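You operate a simulated robot arm through the tools that you are given. There is no shell and no other tool. Be economical: measure what you need, move in short steps, check, and stop when the job is done.

You run a simulated two-armed robot. Do the job below in one go: nothing can be reset, and whatever is moved stays where it is left.

Task
Fetch the ice cube from the floor of the big open carton and set it on the top of the wooden table. Take the lid off the yellow mould and lay it down on the middle of the long bench. Fetch the date and set it on the blue-edged foil square. Take the yellow tin that says "lemon" from the top of the wooden table and leave it on the top of the bin table. Push the right door of the high cupboard shut. Fetch the green tin that expires first from the fifth shelf from the bottom of the blue rack and set it on the right end of the long bench. Put the bag that says "high" from the top of the long steel table on the shelf of the long steel table and the bag marked "LOW" on the top of the old chest. Do these in any order. Set down upright: yellow tin, green tin.

It is judged by the outcome, as a careful person would: the job done as asked, and still so three seconds after it is handed in. It fails if anything else is knocked over, pushed out of place, dropped, spilled or broken. A push-on lid holds only when it is set on centred and level and pressed home; a screw cap is set on level and turned clockwise until tight.

Robot
Two 7-joint arms with fingered hands on one trunk, on a base that drives. Base frame: it is fixed to the floor where the robot stands at the start and does not move with it; the origin is under the middle of the robot, x ahead of it, y to its left, z up; the surface under the hand at the start is at about z = 86. Readings come in cm, rad, newtons and seconds.
The left shoulder is at the start at [2.1, 20.8, 132.3], the right one opposite. Places, roughly: blue-edged foil square (6x6x1 cm) [40, -190, 90]; date (4x2x2 cm) [70, -190, 90]; gold bag, green bag, silver bag [-900, 100, 100]; green tin [-200, -250, 150]; ice cube (2x2x3 cm) [70, 10, 90]; right door of the high cupboard [-90, -240, 170]; right end of the long bench [70, -230, 90]; shelf of the long steel table [-910, 50, 30]; top of the bin table (144x15 cm) [-308, -122, 70]; top of the old chest [-1130, 120, 60]; top of the wooden table [-80, -230, 80]; yellow mould (6x6x10 cm) [90, -90, 90]; yellow tin [-75, -225, 100]. Payload 5 kg a hand.
Tool frame (each hand has its own): the origin (TCP) lies between the finger pads and is the grasp point; the fingertips stand 4.8 cm ahead of it; z points along the fingers, y is the line along which they close. The gripper opens to 16 cm. The gripper's body begins 5.6 cm behind the TCP. The gripper is a hand of 4 fingers: y runs from the thumb to the fingers, the wrist lies at [-2.6, -14.2, -25.2] in the tool frame, and closing takes about 1.5 s.
Orientation is that of the tool frame in the base frame, as a unit quaternion [x, y, z, w]. With the fingers straight down and the wrist toward the robot, the tool's x, y and z point along [0, 1, 0], [1, 0, 0] and [0, 0, -1] of the base frame.

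Tools
- The arms move only by the tool nudge_tool. It takes "left_increments", "right_increments" or both (then of equal length, played together; a hand with none holds still); each is a list of rows, each an object (a shift or turn left out is 0, a gripper value left out holds the last) with "turn": the turn, a rotation vector about the base's x, y, z in units of 8 degrees (1.0 is 8 degrees), a list of three; "travel": the shift along the base's x, y, z in units of 20 mm (1.0 is 20 mm), a list of three; "hand": the finger opening in m, from 0 to 0.16. In form: [{"turn": [wx, wy, wz], "travel": [x, y, z], "hand": hand}, ...]. A call has 1 to 10 rows; each row shifts and turns the commanded pose from where the row before left it. A call with a number of a shift or a turn outside -1 to 1 is refused whole. A row lasts 0.2 s, in which the tool goes at most 5 cm and 0.15 rad; a call with a longer step from one row to the next is refused whole, and so is a gripper value outside its range. Where a pose cannot be reached the arm comes as near as it can. A force on the tool above 40 N (or 10 N above the force at the start of the call, whichever is more), or a blocked arm, ends the call early, and 0.2 s more pass. Each finger travels about 10.8 cm/s and halts on what it meets, pressing with about 28 N; the grip force reading is that of the motor and also rises with nothing between the fingers. The clock runs only during rows and for 0.2 s after the last one: add rows that do not move to give the fingers time. It gives the time, the measured TCP pose, the force on the tool (base axes), the opening and the grip force at its end, in the units of the frame above (readings bear some noise), with the torque about the TCP (base axes, N m) and any sound that the robot's microphone picked up.
- Cameras (640 x 400 px; columns grow to the right, rows downward): "scene" is now at [9.25, -4.1, 151.95]; the picture's right is [-0.41, -0.91, 0.00], its down [-0.52, 0.23, -0.82] and it looks along [0.75, -0.34, -0.57] (base axes); focal length 249 px, centre (320, 200). "left" rides on the left gripper at [-8.7, -13.3, -18.9] in its tool frame; the picture's right is [-0.83, -0.26, 0.49], its down [0.51, -0.71, 0.49] and it looks along [0.22, 0.66, 0.72] (tool axes); focal length 238 px, centre (320, 200). "right" rides on the right gripper at [8.6, -13.3, -18.9] in its tool frame; the picture's right is [-0.83, 0.26, -0.49], its down [-0.51, -0.71, 0.49] and it looks along [-0.22, 0.66, 0.72] (tool axes); focal length 238 px, centre (320, 200). There is no depth. A picture from a camera that has moved, and an enlarged one, comes with that camera's place and axes in the base frame and with its lens. The place of the scene camera against the robot may be out by one fixed shift of up to 1.2 cm in any direction.
- camera(camera): a new picture of that camera. No time passes.
- slide_trunk(by): slides the trunk up (or, below 0, down) by that many cm; the arms and the scene camera ride with it, the base frame stays. It gives what a move gives, with no picture.
- steer(legs): drives the robot by 1 to 6 legs, each [ahead, left, turn to the left] in cm, cm and rad, along the robot's own axes; the way and the turn of a leg run together, so that a leg with both is an arc; at most 150 cm and 3.142 rad a leg. The arms and the cameras ride along, it lands a little off, and it stops where it bumps. It gives what a move gives.
- preshape(shape, hand): the hand has 4 fingers and takes this shape, open, in about a second: jaw (thumb against the fingers, like two jaws); tri (thumb and two fingers); tip (a fingertip pinch); poke (one finger out to press); point (the index stretched); flat (the hand flat); cup (the hand cupped); fist (a fist). The gripper value then closes the fingers along that shape, each until it touches; the sizes above hold for jaw. It gives what a move gives, with no picture.
- aim_head(pan, tilt): turns the head with the scene camera to pan (to the left, within 1.501 rad either way) and tilt (down, from -0.506 to 1.204), counted from straight ahead of the robot. It gives what a move gives.
- zoom(camera, box): a new picture of the part [left, top, right, bottom] of that camera's present view, enlarged. No time passes.
- sign_off(): hands the job in; it is judged then, once.

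Work in short steps. Places have to be worked out from the pictures, the camera data and where the tool is seen: move nearer, look again, correct. Check each grasp and each placing, and mend what went wrong. You have 207 turns and 202 pictures in all, those below and enlarged ones among them. Open the grippers and draw the arms clear of the work before you hand the job in, unless the task says otherwise; then end with one line.

The tools are called after "Call:" by a JSON object that holds its "method" and its "body". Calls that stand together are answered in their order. nudge_tool: Moves the arms, as the interface text tells. Its arguments: {"type":"object","properties":{"left_increments":{"type":"array","items":{"type":"object","properties":{"turn":{"type":"array","items":{"type":"number"}},"travel":{"type":"array","items":{"type":"number"}},"hand":{"type":"number"}}}},"right_increments":{"type":"array","items":{"type":"object","properties":{"turn":{"type":"array","items":{"type":"number"}},"travel":{"type":"array","items":{"type":"number"}},"hand":{"type":"number"}}}}},"required":[]} The other tools are called the same way: slide_trunk (by) slides the trunk up or down; preshape (shape, hand) gives the hand a shape; steer (legs) drives the base; aim_head (pan, tilt) turns the head that bears the scene camera; camera (camera) takes a picture; zoom (camera, box) takes an enlarged picture of a part of a camera's view; sign_off () hands the job in.

At the start:

```text
time: 0.0
left_tcp_pos: [79.23, -3.08, 113.05]
left_tool_rot: [0.707, 0.707, 0.0, 0.0]
left_wrist_force: [0.1, -0.7, -0.2]
left_wrist_torque: [-0.02, 0.02, 0.02]
left_gripper_width: 15.96
left_grasp_force: 0.1
left_shape: jaw
right_tcp_pos: [41.42, -55.43, 117.0]
right_tool_rot: [0.707, 0.707, 0.0, -0.001]
right_wrist_force: [-0.3, 0.9, 0.4]
right_wrist_torque: [0.03, -0.01, 0.03]
right_gripper_width: 15.98
right_grasp_force: 0.0
right_shape: jaw
trunk travel left (down, up): [-32.5, 36.5]
robot x, y, heading: [0.35, -0.04, 0.002]
head pan, tilt: [-0.422, 0.6]
```

scene: 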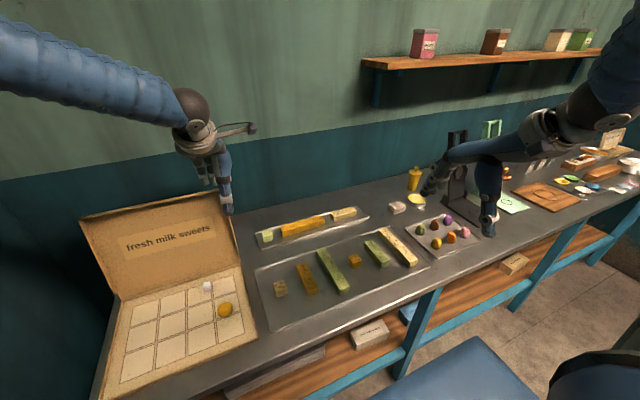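
right: 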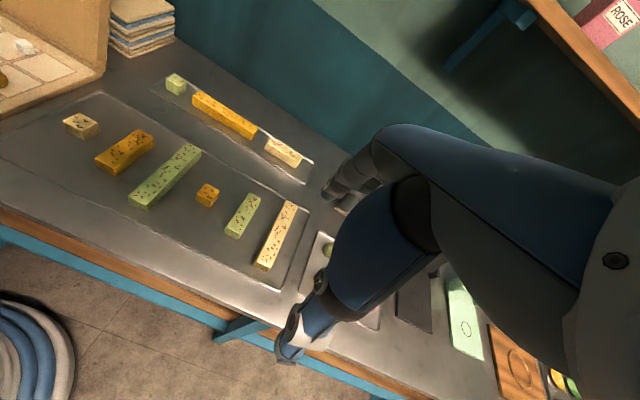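
left: 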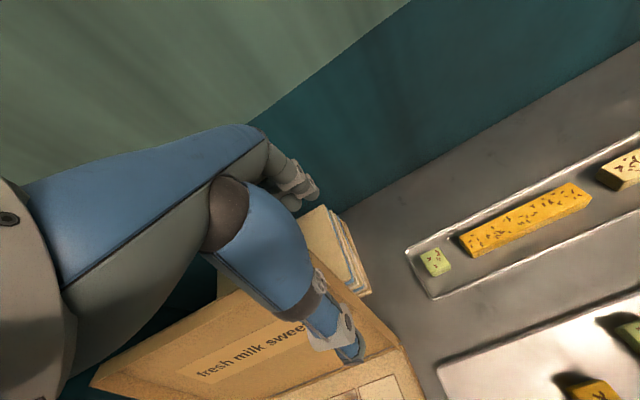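

I'll start by enlarging the carton and the rest of the bench to fix places.

Call:
{"method": "zoom", "body": {"camera": "scene", "box": [80, 180, 280, 400]}}

Call:
{"method": "zoom", "body": {"camera": "scene", "box": [360, 100, 640, 275]}}

```text
1.82 times, centred on (180, 290) of scene
camera zoom: at [9.25, -4.1, 151.95], right [-0.41, -0.91, 0.0], down [-0.52, 0.23, -0.82], along [0.75, -0.34, -0.57], focal length 454 px, centre (574, 36)
```

zoom: 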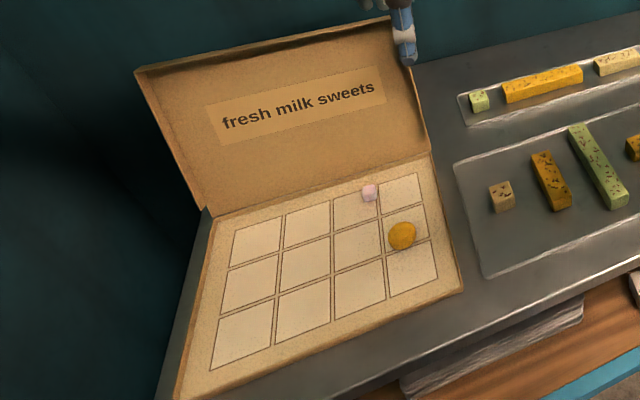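

```text
2.29 times, centred on (500, 188) of scene
camera zoom: at [9.25, -4.1, 151.95], right [-0.41, -0.91, 0.0], down [-0.52, 0.23, -0.82], along [0.75, -0.34, -0.57], focal length 570 px, centre (-91, 229)
```

zoom: 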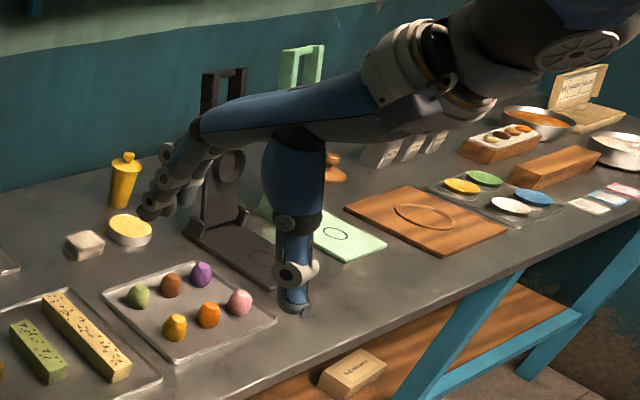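

The white cube in the carton sits near [66, 7] close to the lid, and the yellow mould near [86, -89]. I'll set the left hand to a fingertip pinch and bring it up and back over the carton.

Call:
{"method": "preshape", "body": {"hand": "left", "shape": "tip"}}

Call:
{"method": "nudge_tool", "body": {"left_increments": [{"travel": [0, 0, 1]}, {"travel": [0, 0, 1]}, {"travel": [-1, 0, 1]}, {"travel": [-1, 0, 0]}, {"travel": [-1, 1, 0]}, {"travel": [-1, 1, 0]}, {"travel": [-1, 1, 0]}, {"travel": [-1, 1, 0]}, {"travel": [0, 1, 0]}, {}]}}

Call:
{"method": "camera", "body": {"camera": "left"}}

Call:
{"method": "camera", "body": {"camera": "scene"}}

```text
time: 0.9
left_tcp_pos: [79.3, -3.12, 112.98]
left_tool_rot: [0.707, 0.707, 0.0, 0.0]
left_wrist_force: [-0.3, -0.2, 0.1]
left_wrist_torque: [0.02, -0.01, 0.0]
left_gripper_width: 15.98
left_grasp_force: 0.1
left_shape: tip
right_tcp_pos: [41.5, -55.35, 116.94]
right_tool_rot: [0.707, 0.707, 0.0, -0.001]
right_wrist_force: [-0.2, 0.2, -0.2]
right_wrist_torque: [0.0, 0.02, 0.02]
right_gripper_width: 15.97
right_grasp_force: 0.0
right_shape: jaw
trunk travel left (down, up): [-32.5, 36.5]
robot x, y, heading: [-0.16, -0.08, -0.0]
head pan, tilt: [-0.422, 0.6]
```

```text
time: 3.1
left_tcp_pos: [67.04, 6.94, 118.99]
left_tool_rot: [0.707, 0.707, 0.0, 0.0]
left_wrist_force: [-0.2, 0.1, -0.3]
left_wrist_torque: [0.08, -0.02, 0.02]
left_gripper_width: 16.01
left_grasp_force: 0.0
left_shape: tip
right_tcp_pos: [41.31, -55.34, 117.0]
right_tool_rot: [0.707, 0.707, 0.001, -0.001]
right_wrist_force: [0.4, -0.5, 0.2]
right_wrist_torque: [0.01, -0.03, -0.01]
right_gripper_width: 15.97
right_grasp_force: 0.0
right_shape: jaw
trunk travel left (down, up): [-32.5, 36.5]
robot x, y, heading: [0.22, 0.33, -0.005]
head pan, tilt: [-0.422, 0.6]
```

```text
196 pictures are left
camera left: at [53.98, -1.85, 137.8], right [-0.26, -0.83, -0.49], down [-0.71, 0.51, -0.49], along [0.66, 0.22, -0.72], focal length 238 px, centre (320, 200)
```

left: 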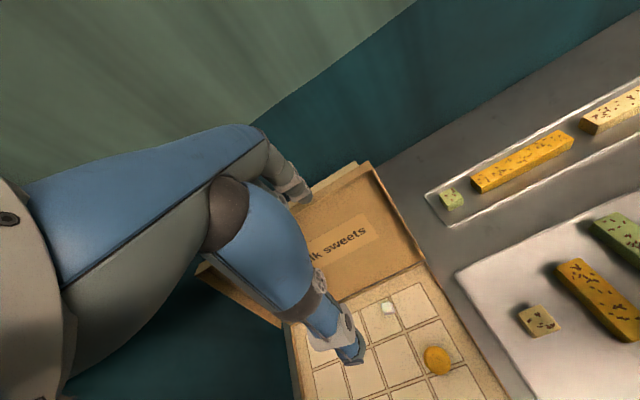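

```text
195 pictures are left
camera scene: at [9.22, -4.16, 151.95], right [-0.41, -0.91, 0.0], down [-0.52, 0.23, -0.82], along [0.75, -0.34, -0.57], focal length 249 px, centre (320, 200)
```

scene: 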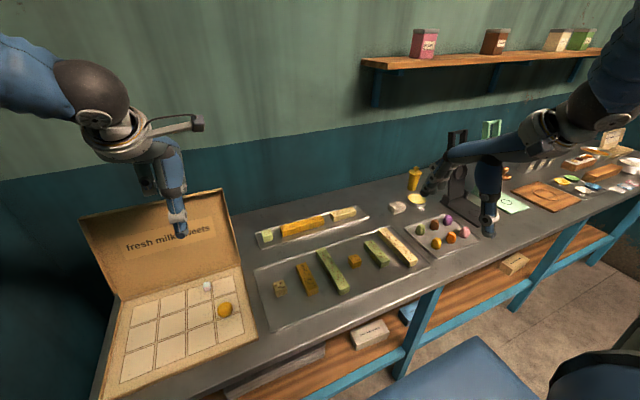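

Both cameras agree: cube at about [66, 7.6], with the lid standing at x≈72–74 up to z≈115. To keep the fingers clear of the lid I'll raise and turn the hand so it closes mostly along y, and look.

Call:
{"method": "nudge_tool", "body": {"left_increments": [{"travel": [0, 0, 1], "turn": [0, 0, -1], "hand": 0.07}, {"travel": [0, 0, 1], "turn": [0, 0, -1]}, {"travel": [0, 0, 1], "turn": [0, 0, -1]}, {"turn": [0, 0, -1]}, {"turn": [0, 0, -1]}, {"turn": [0, 0, -1]}, {"turn": [0, 0, -1]}, {"turn": [0, 0, -1]}, {"turn": [0, 0, -1]}, {}]}}

Call:
{"method": "camera", "body": {"camera": "left"}}

Call:
{"method": "camera", "body": {"camera": "scene"}}

```text
time: 5.5
left_tcp_pos: [66.53, 3.36, 125.85]
left_tool_rot: [0.95, 0.311, 0.007, -0.003]
left_wrist_force: [-3.2, 0.3, 2.0]
left_wrist_torque: [-0.25, -0.22, -0.01]
left_gripper_width: 7.09
left_grasp_force: 0.0
left_shape: tip
left hand out of reach, approached as far as the arm can: row 7, 8, 9
right_tcp_pos: [39.71, -57.78, 116.93]
right_tool_rot: [0.715, 0.7, 0.006, -0.001]
right_wrist_force: [-1.0, -1.2, 1.3]
right_wrist_torque: [0.18, -0.12, 0.03]
right_gripper_width: 15.96
right_grasp_force: 0.1
right_shape: jaw
trunk travel left (down, up): [-32.5, 36.5]
robot x, y, heading: [0.19, -0.81, -0.017]
head pan, tilt: [-0.422, 0.6]
stopped in row 10 (left hand): the arm was blocked; the commanded pose is now the measured one
```

```text
194 pictures are left
camera left: at [51.55, 8.7, 144.64], right [-0.82, -0.28, -0.5], down [-0.01, 0.88, -0.48], along [0.57, -0.39, -0.72], focal length 238 px, centre (320, 200)
```

left: 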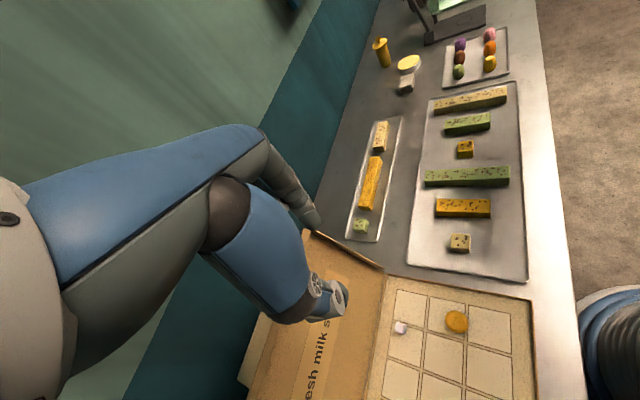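

```text
193 pictures are left
camera scene: at [8.31, -6.69, 152.03], right [-0.43, -0.9, -0.01], down [-0.51, 0.25, -0.83], along [0.75, -0.35, -0.56], focal length 249 px, centre (320, 200)
```

scene: 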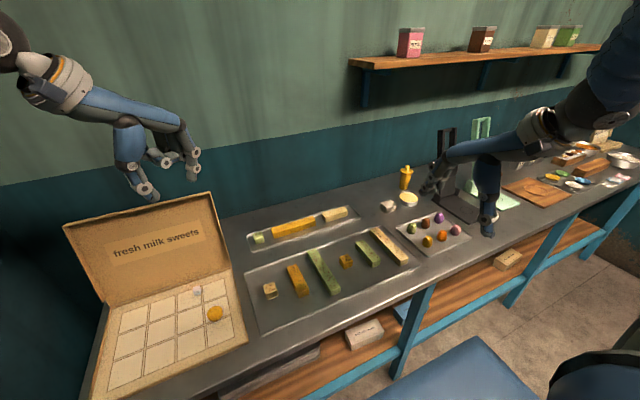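

The left elbow seems to have met the wall and nudged the base. The right hand suits this approach better (wrist coming from the right), so I'll back the left arm out, then check the surroundings.

Call:
{"method": "nudge_tool", "body": {"left_increments": [{"travel": [-1, 0, 0.5], "turn": [0, 0, 1]}, {"travel": [-1, 0, 0.5], "turn": [0, 0, 1]}, {"travel": [-1, 0, 0], "turn": [0, 0, 1]}, {"travel": [-1, 0, 0], "turn": [0, 0, 1]}, {"travel": [-1, 0, 0], "turn": [0, 0, 1]}, {"travel": [-1, 0, 0], "turn": [0, 0, 1]}, {"travel": [-1, 0, 0], "turn": [0, 0, 0.7]}, {"travel": [-1, 0, 0]}, {"travel": [0, 0.5, 0]}, {}]}}

Call:
{"method": "aim_head", "body": {"pan": -1.0, "tilt": 0.9}}

Call:
{"method": "camera", "body": {"camera": "scene"}}

```text
time: 7.9
left_tcp_pos: [53.31, 4.74, 126.49]
left_tool_rot: [0.748, 0.664, -0.003, -0.007]
left_wrist_force: [0.4, 0.3, 1.6]
left_wrist_torque: [-0.01, 0.11, -0.01]
left_gripper_width: 7.05
left_grasp_force: 0.0
left_shape: tip
right_tcp_pos: [34.93, -55.73, 116.98]
right_tool_rot: [0.756, 0.655, -0.003, -0.003]
right_wrist_force: [1.6, -0.4, -1.0]
right_wrist_torque: [0.01, 0.22, 0.05]
right_gripper_width: 16.02
right_grasp_force: 0.0
right_shape: jaw
trunk travel left (down, up): [-32.5, 36.5]
robot x, y, heading: [1.28, 5.33, -0.147]
head pan, tilt: [-0.422, 0.6]
stopped in row 10 (left hand): the arm was blocked; the commanded pose is now the measured one
```

```text
time: 8.9
left_tcp_pos: [53.44, 4.91, 126.44]
left_tool_rot: [0.747, 0.665, -0.002, -0.005]
left_wrist_force: [0.3, 0.1, -0.2]
left_wrist_torque: [-0.06, 0.02, 0.0]
left_gripper_width: 7.06
left_grasp_force: 0.0
left_shape: tip
right_tcp_pos: [35.05, -55.78, 116.86]
right_tool_rot: [0.755, 0.655, -0.004, -0.003]
right_wrist_force: [0.2, 0.2, 0.5]
right_wrist_torque: [-0.01, 0.08, 0.0]
right_gripper_width: 15.98
right_grasp_force: 0.2
right_shape: jaw
trunk travel left (down, up): [-32.5, 36.5]
robot x, y, heading: [1.52, 4.67, -0.141]
head pan, tilt: [-1.0, 0.901]
```

```text
192 pictures are left
camera scene: at [6.5, -2.96, 149.42], right [-0.91, -0.42, 0.01], down [-0.33, 0.71, -0.62], along [0.25, -0.56, -0.79], focal length 249 px, centre (320, 200)
```

scene: 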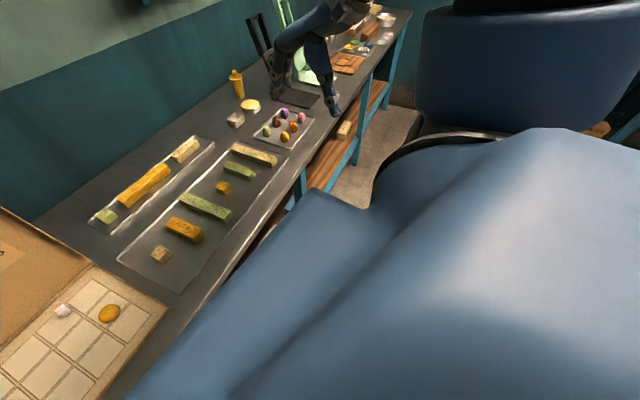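

The base got twisted (heading −0.14), so the left elbow is pressing on something. I'll look left and down to see what.

Call:
{"method": "aim_head", "body": {"pan": 1.3, "tilt": 0.5}}

Call:
{"method": "camera", "body": {"camera": "scene"}}

```text
time: 11.0
left_tcp_pos: [53.47, 4.94, 126.35]
left_tool_rot: [0.748, 0.664, -0.002, -0.005]
left_wrist_force: [0.7, -0.6, 0.0]
left_wrist_torque: [-0.08, 0.05, -0.01]
left_gripper_width: 7.06
left_grasp_force: 0.1
left_shape: tip
right_tcp_pos: [35.08, -55.8, 116.81]
right_tool_rot: [0.755, 0.656, -0.004, -0.003]
right_wrist_force: [1.2, -0.8, -0.1]
right_wrist_torque: [0.01, 0.09, -0.01]
right_gripper_width: 15.96
right_grasp_force: 0.1
right_shape: jaw
trunk travel left (down, up): [-32.5, 36.5]
robot x, y, heading: [0.83, 4.65, -0.139]
head pan, tilt: [1.3, 0.499]
```

```text
191 pictures are left
camera scene: at [7.0, 12.24, 152.83], right [0.92, -0.4, -0.01], down [-0.2, -0.44, -0.88], along [0.35, 0.81, -0.48], focal length 249 px, centre (320, 200)
```

scene: 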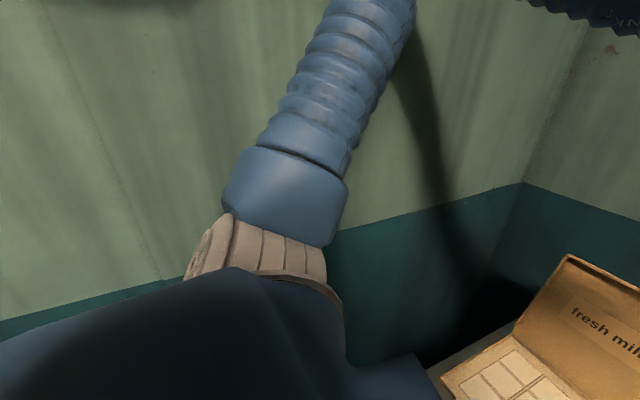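

The raised left elbow is against the left wall. I'll drive the robot 28 cm to its right and straighten the heading.

Call:
{"method": "steer", "body": {"legs": [[0, -28, 0], [0, 0, 0.14]]}}

Call:
{"method": "aim_head", "body": {"pan": 0.1, "tilt": 0.7}}

Call:
{"method": "camera", "body": {"camera": "scene"}}

```text
time: 13.6
left_tcp_pos: [48.18, -14.42, 126.9]
left_tool_rot: [0.697, 0.717, 0.0, -0.001]
left_wrist_force: [-0.7, 0.4, -0.7]
left_wrist_torque: [0.01, 0.06, -0.01]
left_gripper_width: 7.06
left_grasp_force: 0.1
left_shape: tip
right_tcp_pos: [38.8, -77.18, 117.34]
right_tool_rot: [0.705, 0.709, -0.001, 0.0]
right_wrist_force: [0.2, 0.2, -0.7]
right_wrist_torque: [-0.04, 0.02, -0.01]
right_gripper_width: 16.02
right_grasp_force: 0.0
right_shape: jaw
trunk travel left (down, up): [-32.5, 36.5]
robot x, y, heading: [-2.86, -22.34, 0.004]
head pan, tilt: [1.3, 0.499]
```

```text
time: 15.0
left_tcp_pos: [47.99, -14.53, 126.86]
left_tool_rot: [0.697, 0.717, 0.0, -0.001]
left_wrist_force: [-0.1, -0.2, -0.7]
left_wrist_torque: [0.0, -0.01, 0.0]
left_gripper_width: 7.04
left_grasp_force: 0.2
left_shape: tip
right_tcp_pos: [38.98, -77.23, 117.23]
right_tool_rot: [0.705, 0.709, -0.001, 0.001]
right_wrist_force: [-0.4, 0.1, -0.3]
right_wrist_torque: [0.02, 0.0, 0.0]
right_gripper_width: 15.96
right_grasp_force: 0.0
right_shape: jaw
trunk travel left (down, up): [-32.5, 36.5]
robot x, y, heading: [-2.92, -22.12, 0.002]
head pan, tilt: [0.099, 0.7]
```

```text
190 pictures are left
camera scene: at [6.9, -21.94, 151.1], right [0.11, -0.99, 0.0], down [-0.64, -0.07, -0.76], along [0.76, 0.08, -0.64], focal length 249 px, centre (320, 200)
```

scene: 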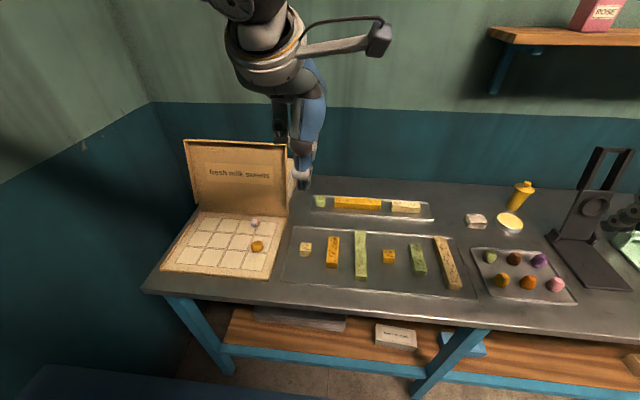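

Now there's room: robot at y=−22, cube confirmed at [66.2, 7.6]. I'll swing the left hand toward it high up while yawing about −80°.

Call:
{"method": "nudge_tool", "body": {"left_increments": [{"travel": [0, 0.5, 0], "turn": [0, 0, -1]}, {"travel": [0.5, 1, 0], "turn": [0, 0, -1]}, {"travel": [1, 1, 0], "turn": [0, 0, -1]}, {"travel": [1, 1, 0], "turn": [0, 0, -1]}, {"travel": [1, 1, 0], "turn": [0, 0, -1]}, {"travel": [1, 1, 0], "turn": [0, 0, -1]}, {"travel": [1, 1, 0], "turn": [0, 0, -1]}, {"travel": [1, 1, 0], "turn": [0, 0, -1]}, {"travel": [1, 1, 0], "turn": [0, 0, -1]}, {"travel": [1, 1, 0], "turn": [0, 0, -1]}]}}

Call:
{"method": "camera", "body": {"camera": "left"}}

Call:
{"method": "camera", "body": {"camera": "scene"}}

```text
time: 17.2
left_tcp_pos: [52.56, -7.15, 127.92]
left_tool_rot: [0.965, 0.26, 0.013, -0.023]
left_wrist_force: [0.4, 1.1, -0.6]
left_wrist_torque: [-0.16, 0.06, -0.03]
left_gripper_width: 7.03
left_grasp_force: 0.1
left_shape: tip
left hand out of reach, approached as far as the arm can: row 7, 8, 9, 10
right_tcp_pos: [38.97, -77.46, 117.1]
right_tool_rot: [0.705, 0.709, 0.0, 0.0]
right_wrist_force: [0.0, -1.9, -1.5]
right_wrist_torque: [0.21, -0.02, 0.03]
right_gripper_width: 16.01
right_grasp_force: 0.1
right_shape: jaw
trunk travel left (down, up): [-32.5, 36.5]
robot x, y, heading: [-2.83, -22.19, 0.005]
head pan, tilt: [0.099, 0.7]
```

```text
189 pictures are left
camera left: at [38.18, -1.14, 146.97], right [-0.84, -0.17, -0.51], down [0.09, 0.89, -0.45], along [0.53, -0.42, -0.74], focal length 238 px, centre (320, 200)
```

left: 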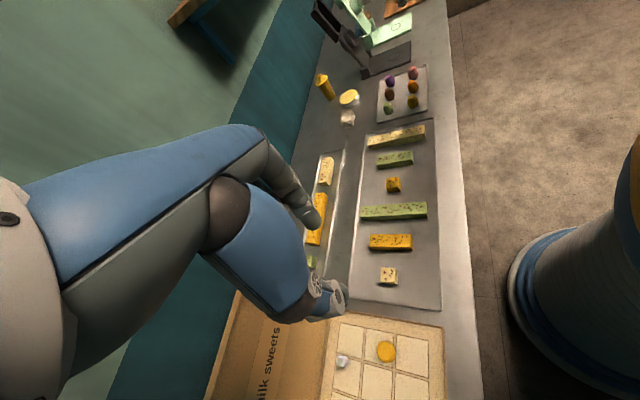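

```text
188 pictures are left
camera scene: at [6.92, -22.17, 151.08], right [0.11, -0.99, 0.0], down [-0.64, -0.07, -0.76], along [0.76, 0.08, -0.64], focal length 249 px, centre (320, 200)
```

scene: 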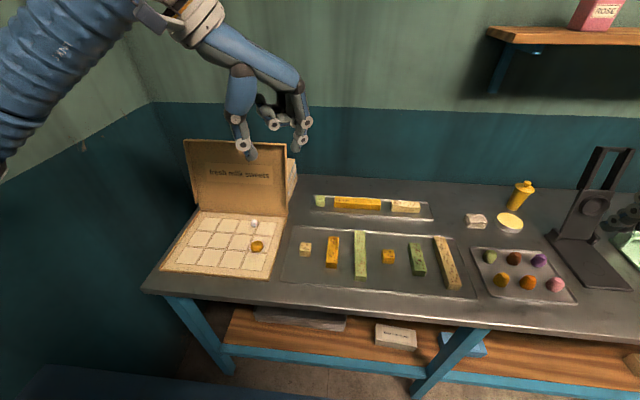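

The wrist yaw tops out near −60°. Let me zoom on the hand to see how much the fingers bulge.

Call:
{"method": "zoom", "body": {"camera": "scene", "box": [180, 20, 340, 170]}}

Call:
{"method": "zoom", "body": {"camera": "left", "box": [180, 100, 440, 400]}}

```text
2.67 times, centred on (260, 95) of scene
camera zoom: at [6.92, -22.17, 151.08], right [0.11, -0.99, 0.0], down [-0.64, -0.07, -0.76], along [0.76, 0.08, -0.64], focal length 665 px, centre (480, 480)
```

zoom: 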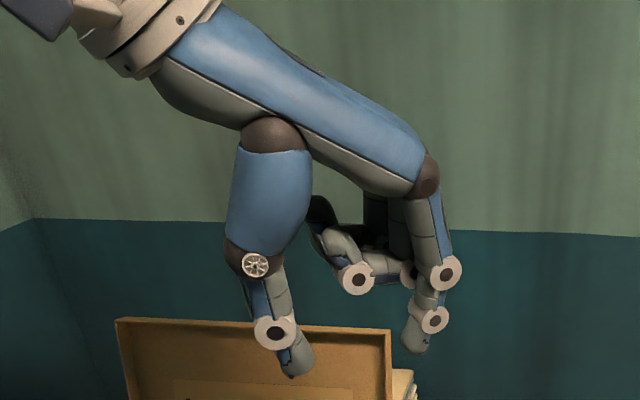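

```text
1.33 times, centred on (310, 250) of left
camera zoom: at [38.18, -1.14, 146.97], right [-0.84, -0.17, -0.51], down [0.09, 0.89, -0.45], along [0.53, -0.42, -0.74], focal length 318 px, centre (333, 133)
```

zoom: 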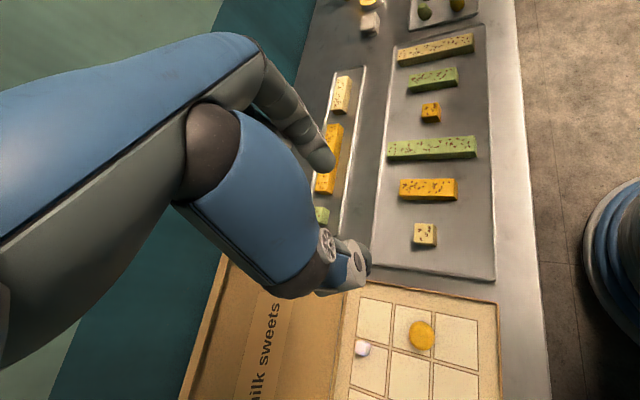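

Folded fingers sit on the tool's +x side, so a positive yaw (fingers toward +y, folded ones away from the lid) is much better. I'll swing the yaw to about +60° at height.

Call:
{"method": "nudge_tool", "body": {"left_increments": [{"travel": [-0.5, 0, 0], "turn": [0, 0, 1]}, {"turn": [0, 0, 1]}, {"turn": [0, 0, 1]}, {"turn": [0, 0, 1]}, {"turn": [0, 0, 1]}, {"turn": [0, 0, 1]}, {"turn": [0, 0, 1]}, {"turn": [0, 0, 1]}, {"turn": [0, 0, 1]}, {"turn": [0, 0, 1]}]}}

Call:
{"method": "nudge_tool", "body": {"left_increments": [{"turn": [0, 0, 1]}, {"turn": [0, 0, 1]}, {"turn": [0, 0, 1]}, {"turn": [0, 0, 1]}, {"turn": [0, 0, 1]}, {"turn": [0, 0, 1]}, {"turn": [0, 0, 1]}, {"turn": [0, 0, 0.5]}, {}]}}

Call:
{"method": "camera", "body": {"camera": "scene"}}

Call:
{"method": "camera", "body": {"camera": "left"}}

```text
time: 19.4
left_tcp_pos: [51.66, -7.18, 128.12]
left_tool_rot: [0.573, 0.819, -0.001, -0.024]
left_wrist_force: [-0.8, -0.6, -0.4]
left_wrist_torque: [0.02, -0.02, 0.0]
left_gripper_width: 7.02
left_grasp_force: 0.0
left_shape: tip
right_tcp_pos: [38.78, -77.17, 117.28]
right_tool_rot: [0.706, 0.708, 0.0, 0.001]
right_wrist_force: [0.1, -0.4, 0.8]
right_wrist_torque: [0.07, -0.05, -0.02]
right_gripper_width: 16.0
right_grasp_force: 0.1
right_shape: jaw
trunk travel left (down, up): [-32.5, 36.5]
robot x, y, heading: [-2.87, -22.49, 0.007]
head pan, tilt: [0.099, 0.7]
```

```text
time: 21.4
left_tcp_pos: [51.66, -7.14, 128.03]
left_tool_rot: [0.088, 0.996, -0.014, -0.02]
left_wrist_force: [-0.1, 0.4, 0.2]
left_wrist_torque: [0.01, -0.02, 0.0]
left_gripper_width: 7.05
left_grasp_force: 0.1
left_shape: tip
right_tcp_pos: [38.8, -77.21, 117.15]
right_tool_rot: [0.705, 0.709, -0.001, 0.001]
right_wrist_force: [0.5, 0.1, 0.5]
right_wrist_torque: [-0.02, -0.02, 0.02]
right_gripper_width: 15.98
right_grasp_force: 0.1
right_shape: jaw
trunk travel left (down, up): [-32.5, 36.5]
robot x, y, heading: [-2.92, -22.55, 0.005]
head pan, tilt: [0.099, 0.7]
```

```text
185 pictures are left
camera scene: at [6.89, -21.94, 151.1], right [0.1, -0.99, 0.0], down [-0.64, -0.07, -0.76], along [0.76, 0.08, -0.64], focal length 249 px, centre (320, 200)
```

scene: 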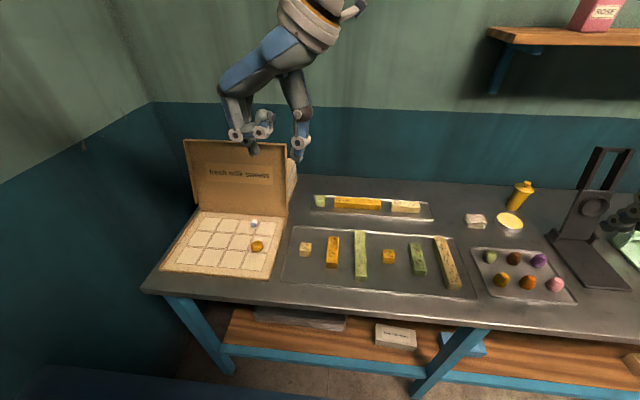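

```text
184 pictures are left
camera left: at [58.89, -21.33, 146.96], right [0.76, -0.41, -0.51], down [-0.64, -0.62, -0.45], along [-0.13, 0.67, -0.73], focal length 238 px, centre (320, 200)
```

left: 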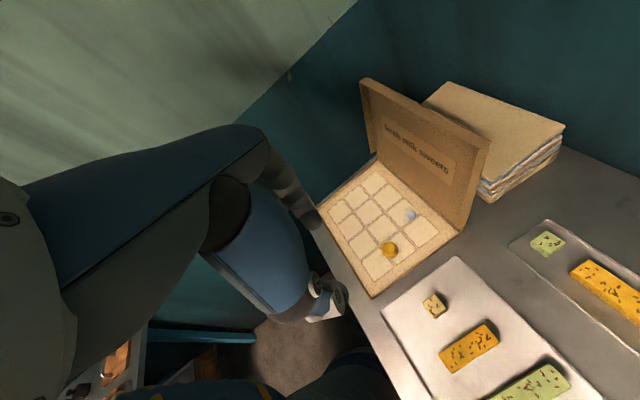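

Yaw +80° is reachable and keeps everything away from the lid. I'll trim to +72° and move above the cube, then down to about z=103.

Call:
{"method": "nudge_tool", "body": {"left_increments": [{"travel": [1, 1, 0], "turn": [0, 0, -1], "hand": 0.06}, {"travel": [1, 1, 0]}, {"travel": [1, 1, 0]}, {"travel": [1, 1, 0]}, {"travel": [1, 1, 0]}, {"travel": [1, 1, 0]}, {"travel": [1, 1, -0.5]}, {"travel": [0, 0.35, -1]}, {"travel": [0, 0, -1]}, {"travel": [0, 0, -1]}]}}

Call:
{"method": "camera", "body": {"camera": "left"}}

Call:
{"method": "camera", "body": {"camera": "scene"}}

```text
time: 23.6
left_tcp_pos: [65.85, 7.56, 120.93]
left_tool_rot: [0.157, 0.987, -0.013, -0.021]
left_wrist_force: [0.2, 0.5, 0.4]
left_wrist_torque: [0.0, 0.05, -0.01]
left_gripper_width: 6.13
left_grasp_force: 0.1
left_shape: tip
right_tcp_pos: [38.98, -77.07, 117.17]
right_tool_rot: [0.705, 0.709, 0.0, 0.0]
right_wrist_force: [1.0, 0.1, 0.3]
right_wrist_torque: [-0.02, 0.02, -0.03]
right_gripper_width: 15.99
right_grasp_force: 0.0
right_shape: jaw
trunk travel left (down, up): [-32.5, 36.5]
robot x, y, heading: [-2.73, -22.21, 0.006]
head pan, tilt: [0.099, 0.7]
```

```text
183 pictures are left
camera left: at [70.83, -7.33, 139.82], right [0.69, -0.51, -0.51], down [-0.72, -0.53, -0.45], along [-0.04, 0.68, -0.73], focal length 238 px, centre (320, 200)
```

left: 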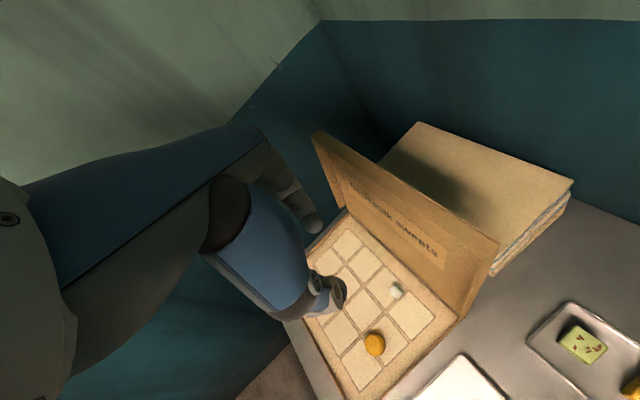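

```text
182 pictures are left
camera scene: at [6.94, -21.91, 151.09], right [0.1, -0.99, 0.0], down [-0.64, -0.07, -0.76], along [0.76, 0.08, -0.64], focal length 249 px, centre (320, 200)
```

scene: 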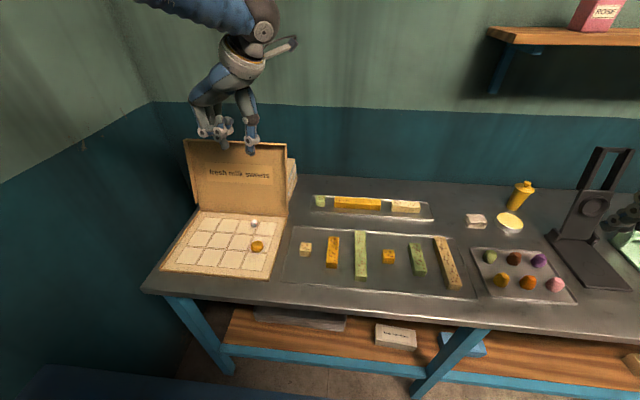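

Cube confirmed at [66.3, 7.7] under the tool. Descending in two stages, next to z≈99.

Call:
{"method": "nudge_tool", "body": {"left_increments": [{"travel": [0.15, 0.05, -1]}, {"travel": [0, 0, -1]}, {"travel": [0, 0, -1]}, {"travel": [0, 0, -1]}, {"travel": [0, 0, -1]}, {"travel": [0, 0, -1]}, {"travel": [0, 0, -1]}, {"travel": [0, 0, -1]}, {"travel": [0, 0, -1]}, {"travel": [0, 0, -1]}, {}]}}

Call:
{"method": "camera", "body": {"camera": "left"}}

Call:
{"method": "zoom", "body": {"camera": "scene", "box": [140, 80, 340, 280]}}

```text
refused: the rows must be a list of 1 to 10 entries
```

```text
181 pictures are left
camera left: at [70.83, -7.33, 139.82], right [0.69, -0.51, -0.51], down [-0.72, -0.53, -0.45], along [-0.04, 0.68, -0.73], focal length 238 px, centre (320, 200)
```

left: 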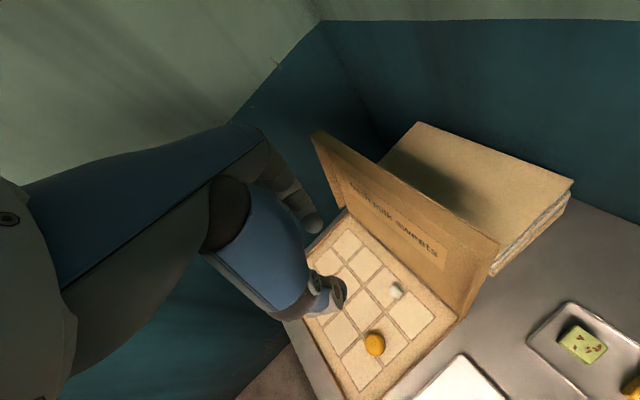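

```text
2.00 times, centred on (240, 180) of scene
camera zoom: at [6.94, -21.91, 151.09], right [0.1, -0.99, 0.0], down [-0.64, -0.07, -0.76], along [0.76, 0.08, -0.64], focal length 499 px, centre (480, 240)
```

zoom: 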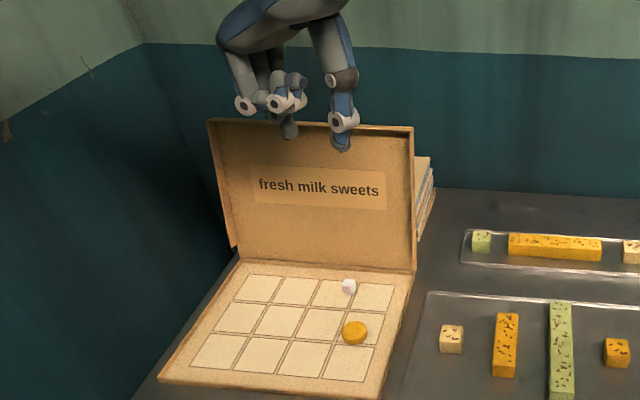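

One row too many; repeating with ten rows.

Call:
{"method": "nudge_tool", "body": {"left_increments": [{"travel": [0.15, 0.05, -1]}, {"travel": [0, 0, -1]}, {"travel": [0, 0, -1]}, {"travel": [0, 0, -1]}, {"travel": [0, 0, -1]}, {"travel": [0, 0, -1]}, {"travel": [0, 0, -1]}, {"travel": [0, 0, -1]}, {"travel": [0, 0, -1]}, {"travel": [0, 0, -1]}]}}

Call:
{"method": "camera", "body": {"camera": "left"}}

Call:
{"method": "zoom", "body": {"camera": "scene", "box": [140, 80, 340, 280]}}

```text
time: 25.8
left_tcp_pos: [66.24, 7.61, 101.1]
left_tool_rot: [0.156, 0.987, -0.012, -0.021]
left_wrist_force: [1.3, 0.3, -0.5]
left_wrist_torque: [-0.02, 0.03, 0.01]
left_gripper_width: 6.12
left_grasp_force: 0.1
left_shape: tip
right_tcp_pos: [38.94, -77.25, 117.17]
right_tool_rot: [0.705, 0.709, -0.001, 0.001]
right_wrist_force: [0.2, 0.0, -0.1]
right_wrist_torque: [0.0, 0.02, 0.01]
right_gripper_width: 15.99
right_grasp_force: 0.1
right_shape: jaw
trunk travel left (down, up): [-32.5, 36.5]
robot x, y, heading: [-2.66, -22.84, 0.007]
head pan, tilt: [0.099, 0.7]
```

```text
179 pictures are left
camera left: at [71.18, -7.36, 120.06], right [0.69, -0.51, -0.51], down [-0.72, -0.53, -0.45], along [-0.04, 0.68, -0.73], focal length 238 px, centre (320, 200)
```

left: 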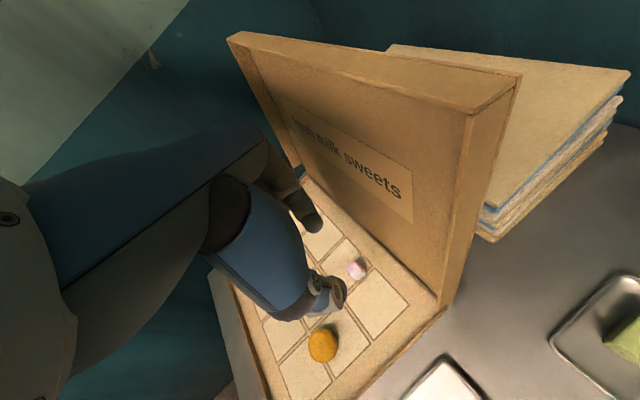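

```text
2.00 times, centred on (240, 180) of scene
camera zoom: at [6.97, -21.93, 151.09], right [0.1, -0.99, 0.0], down [-0.64, -0.07, -0.76], along [0.76, 0.08, -0.64], focal length 499 px, centre (480, 240)
```

zoom: 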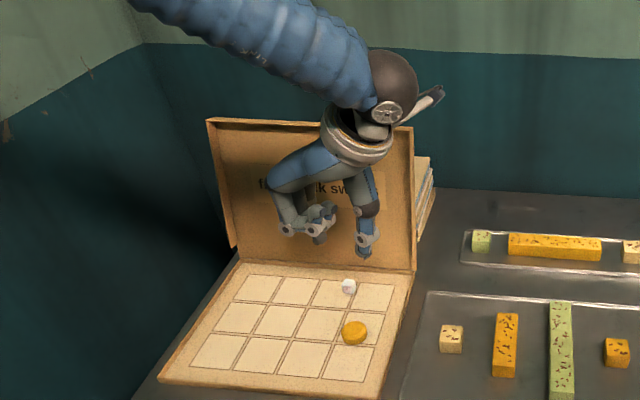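

Cube measures [66.3, 7.4]; tips are about 4.6 cm below the TCP. Descending 8.2 cm and closing on the cube.

Call:
{"method": "nudge_tool", "body": {"left_increments": [{"travel": [0, -0.1, -1]}, {"travel": [0, 0, -1]}, {"travel": [0, 0, -1]}, {"travel": [0, 0, -0.6]}, {"travel": [0, 0, -0.5]}, {"hand": 0.03}, {"hand": 0.005}, {}, {}, {}]}}

Call:
{"method": "camera", "body": {"camera": "left"}}

Call:
{"method": "zoom", "body": {"camera": "scene", "box": [180, 130, 320, 270]}}

```text
time: 28.0
left_tcp_pos: [66.06, 7.3, 93.22]
left_tool_rot: [0.157, 0.987, -0.012, -0.019]
left_wrist_force: [1.0, -3.2, 42.7]
left_wrist_torque: [-0.36, 0.26, -0.03]
left_gripper_width: 0.88
left_grasp_force: 28.1
left_shape: tip
right_tcp_pos: [38.69, -77.3, 117.18]
right_tool_rot: [0.705, 0.709, 0.0, 0.001]
right_wrist_force: [0.7, -1.3, 0.0]
right_wrist_torque: [0.02, 0.03, 0.01]
right_gripper_width: 15.98
right_grasp_force: 0.1
right_shape: jaw
trunk travel left (down, up): [-32.5, 36.5]
robot x, y, heading: [-2.86, -22.29, 0.007]
head pan, tilt: [0.099, 0.7]
```

```text
177 pictures are left
camera left: at [71.03, -7.7, 112.22], right [0.69, -0.51, -0.51], down [-0.72, -0.52, -0.45], along [-0.03, 0.68, -0.73], focal length 238 px, centre (320, 200)
```

left: 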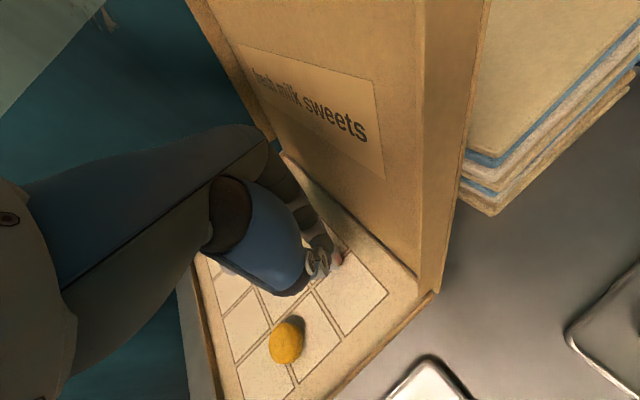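

```text
2.86 times, centred on (250, 200) of scene
camera zoom: at [6.65, -22.09, 151.14], right [0.1, -0.99, 0.0], down [-0.64, -0.07, -0.77], along [0.76, 0.08, -0.64], focal length 713 px, centre (520, 200)
```

zoom: 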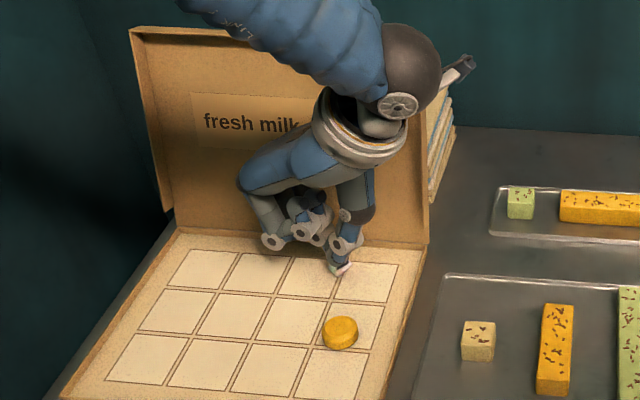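

The tips pressed the carton floor (43 N) and the width 0.9 cm is less than the cube. I'll lift 2 cm and see whether the cube comes along.

Call:
{"method": "nudge_tool", "body": {"left_increments": [{"travel": [0, 0, 0.5]}, {"travel": [0, 0, 0.5]}, {}]}}

Call:
{"method": "zoom", "body": {"camera": "left", "box": [200, 160, 440, 360]}}

Call:
{"method": "zoom", "body": {"camera": "scene", "box": [210, 170, 290, 250]}}

```text
time: 28.8
left_tcp_pos: [66.02, 7.52, 94.85]
left_tool_rot: [0.156, 0.987, -0.013, -0.023]
left_wrist_force: [-0.5, 0.5, -0.6]
left_wrist_torque: [0.01, 0.04, 0.01]
left_gripper_width: 0.85
left_grasp_force: 28.1
left_shape: tip
right_tcp_pos: [38.9, -77.17, 117.18]
right_tool_rot: [0.705, 0.709, -0.001, 0.0]
right_wrist_force: [0.4, 1.2, -0.6]
right_wrist_torque: [0.02, 0.07, 0.02]
right_gripper_width: 15.99
right_grasp_force: 0.1
right_shape: jaw
trunk travel left (down, up): [-32.5, 36.5]
robot x, y, heading: [-2.49, -22.42, 0.002]
head pan, tilt: [0.099, 0.7]
```

```text
2.00 times, centred on (320, 260) of left
camera zoom: at [71.11, -7.61, 113.68], right [0.69, -0.51, -0.51], down [-0.72, -0.53, -0.45], along [-0.04, 0.68, -0.73], focal length 477 px, centre (320, 80)
```

zoom: 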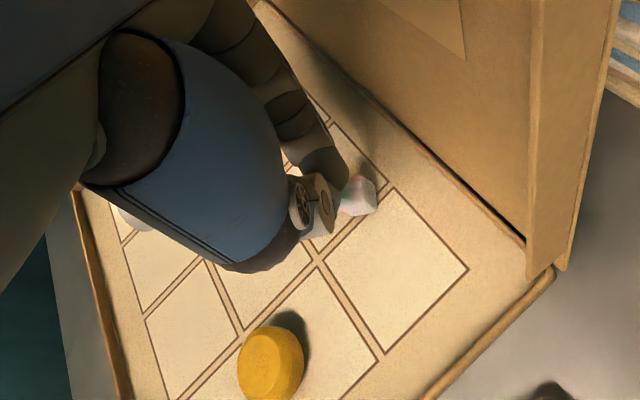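

```text
5.00 times, centred on (250, 210) of scene
camera zoom: at [6.98, -21.91, 151.08], right [0.1, -0.99, 0.0], down [-0.64, -0.07, -0.76], along [0.76, 0.08, -0.64], focal length 1247 px, centre (670, 150)
```

zoom: 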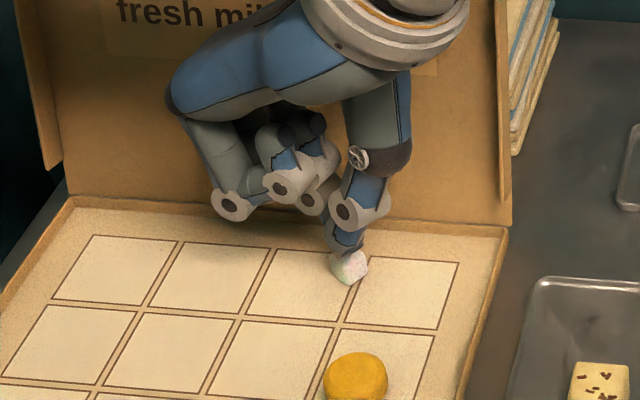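

The cube looks to be at the fingertips; lifting a further 6 cm to tell.

Call:
{"method": "nudge_tool", "body": {"left_increments": [{"travel": [0, 0, 1]}, {"travel": [0, 0, 1]}, {"travel": [0, 0, 1]}, {}]}}

Call:
{"method": "zoom", "body": {"camera": "left", "box": [200, 160, 440, 360]}}

Call:
{"method": "zoom", "body": {"camera": "scene", "box": [210, 170, 290, 250]}}

```text
time: 29.8
left_tcp_pos: [66.22, 7.44, 100.73]
left_tool_rot: [0.157, 0.987, -0.012, -0.023]
left_wrist_force: [0.7, 0.3, -0.5]
left_wrist_torque: [-0.01, 0.03, 0.0]
left_gripper_width: 0.83
left_grasp_force: 27.9
left_shape: tip
right_tcp_pos: [38.7, -77.15, 117.13]
right_tool_rot: [0.705, 0.709, 0.0, 0.0]
right_wrist_force: [0.4, 0.2, 0.5]
right_wrist_torque: [0.0, 0.04, 0.02]
right_gripper_width: 15.97
right_grasp_force: 0.1
right_shape: jaw
trunk travel left (down, up): [-32.5, 36.5]
robot x, y, heading: [-2.92, -22.19, 0.005]
head pan, tilt: [0.099, 0.7]
```

```text
2.00 times, centred on (320, 260) of left
camera zoom: at [71.32, -7.57, 119.65], right [0.69, -0.51, -0.51], down [-0.72, -0.53, -0.45], along [-0.04, 0.68, -0.73], focal length 477 px, centre (320, 80)
```

zoom: 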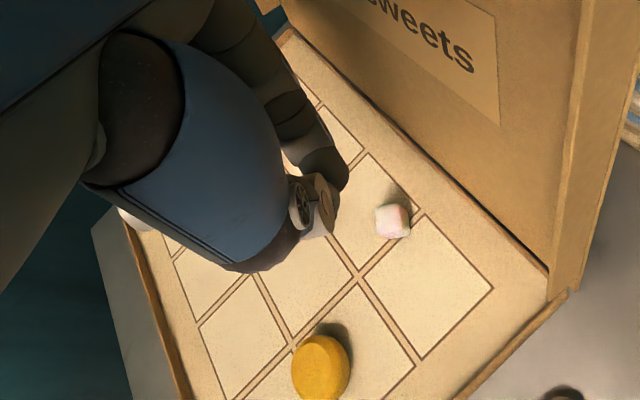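

```text
5.00 times, centred on (250, 210) of scene
camera zoom: at [6.96, -21.92, 151.09], right [0.1, -0.99, 0.0], down [-0.64, -0.07, -0.76], along [0.76, 0.08, -0.64], focal length 1247 px, centre (670, 150)
```

zoom: 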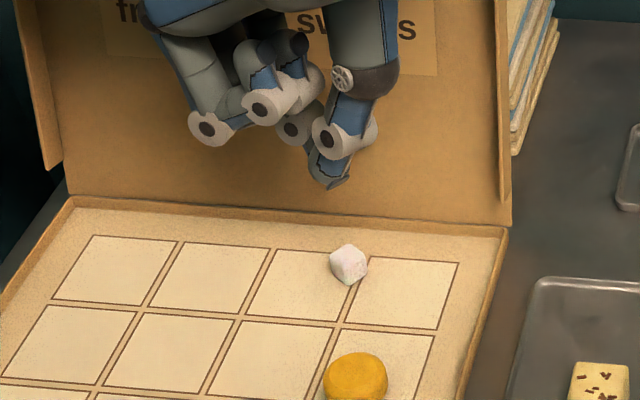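

Not caught: the cube is at about [66.4, 6.9], now nicely aligned with the hand, and the closed tips ride about 1 cm higher than open ones. I'll pre-close to 3.6 cm, shift slightly, and go lower before squeezing.

Call:
{"method": "nudge_tool", "body": {"left_increments": [{"travel": [0.1, 0.1, 0], "hand": 0.036}, {}, {"travel": [0, 0, -1]}, {"travel": [0, 0, -1]}, {"travel": [0, 0, -1]}, {"travel": [0, 0, -0.5]}, {}]}}

Call:
{"method": "zoom", "body": {"camera": "left", "box": [200, 160, 440, 360]}}

Call:
{"method": "zoom", "body": {"camera": "scene", "box": [210, 170, 290, 250]}}

```text
time: 31.4
left_tcp_pos: [66.42, 7.75, 93.77]
left_tool_rot: [0.157, 0.987, -0.013, -0.021]
left_wrist_force: [0.2, 0.7, 0.0]
left_wrist_torque: [0.02, 0.0, 0.02]
left_gripper_width: 3.52
left_grasp_force: 0.0
left_shape: tip
right_tcp_pos: [38.8, -77.38, 117.17]
right_tool_rot: [0.705, 0.709, -0.001, 0.001]
right_wrist_force: [0.4, -0.2, 0.3]
right_wrist_torque: [-0.03, 0.0, 0.0]
right_gripper_width: 15.97
right_grasp_force: 0.0
right_shape: jaw
trunk travel left (down, up): [-32.5, 36.5]
robot x, y, heading: [-2.45, -22.27, 0.009]
head pan, tilt: [0.099, 0.7]
```

```text
2.00 times, centred on (320, 260) of left
camera zoom: at [71.48, -7.28, 112.75], right [0.69, -0.51, -0.51], down [-0.72, -0.53, -0.45], along [-0.04, 0.68, -0.73], focal length 477 px, centre (320, 80)
```

zoom: 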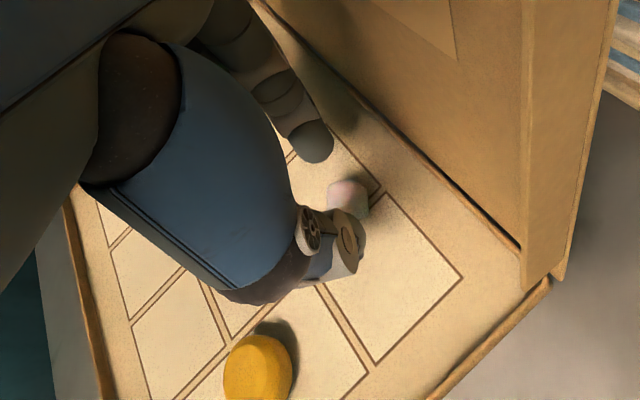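

```text
5.00 times, centred on (250, 210) of scene
camera zoom: at [6.91, -21.93, 151.1], right [0.1, -0.99, 0.0], down [-0.64, -0.07, -0.76], along [0.76, 0.08, -0.64], focal length 1247 px, centre (670, 150)
```

zoom: 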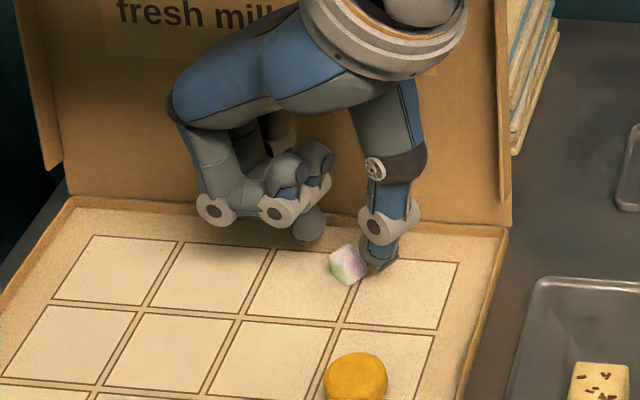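

The cube is between thumb and index, with the tips still about 1 cm too high. Descending 1.2 cm and squeezing.

Call:
{"method": "nudge_tool", "body": {"left_increments": [{"travel": [0, 0, -0.4]}, {"travel": [0, 0, -0.2]}, {"hand": 0.02}, {"hand": 0.005}, {}, {}, {}]}}

Call:
{"method": "zoom", "body": {"camera": "left", "box": [200, 160, 440, 360]}}

Call:
{"method": "zoom", "body": {"camera": "scene", "box": [210, 170, 290, 250]}}

```text
time: 33.0
left_tcp_pos: [66.42, 7.7, 92.97]
left_tool_rot: [0.158, 0.987, -0.012, -0.018]
left_wrist_force: [6.7, 4.2, 34.8]
left_wrist_torque: [0.13, -0.31, -0.01]
left_gripper_width: 1.2
left_grasp_force: 28.2
left_shape: tip
right_tcp_pos: [38.67, -77.2, 117.34]
right_tool_rot: [0.705, 0.709, 0.001, 0.002]
right_wrist_force: [0.4, 0.4, 0.2]
right_wrist_torque: [-0.02, 0.0, 0.0]
right_gripper_width: 16.01
right_grasp_force: 0.0
right_shape: jaw
trunk travel left (down, up): [-32.5, 36.5]
robot x, y, heading: [-3.19, -22.45, 0.003]
head pan, tilt: [0.099, 0.7]
```

```text
2.00 times, centred on (320, 260) of left
camera zoom: at [71.32, -7.38, 111.87], right [0.69, -0.51, -0.51], down [-0.72, -0.53, -0.45], along [-0.03, 0.68, -0.73], focal length 477 px, centre (320, 80)
```

zoom: 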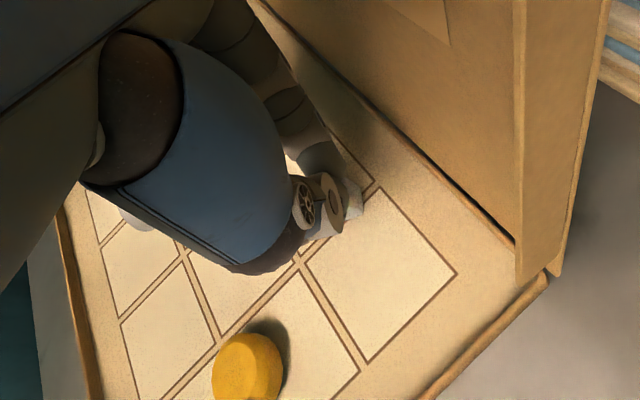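

```text
5.00 times, centred on (250, 210) of scene
camera zoom: at [6.72, -22.02, 151.13], right [0.1, -0.99, 0.0], down [-0.64, -0.07, -0.77], along [0.76, 0.08, -0.64], focal length 1247 px, centre (670, 150)
```

zoom: 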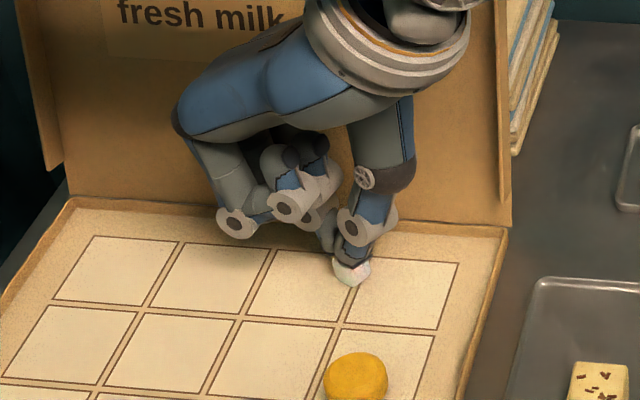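

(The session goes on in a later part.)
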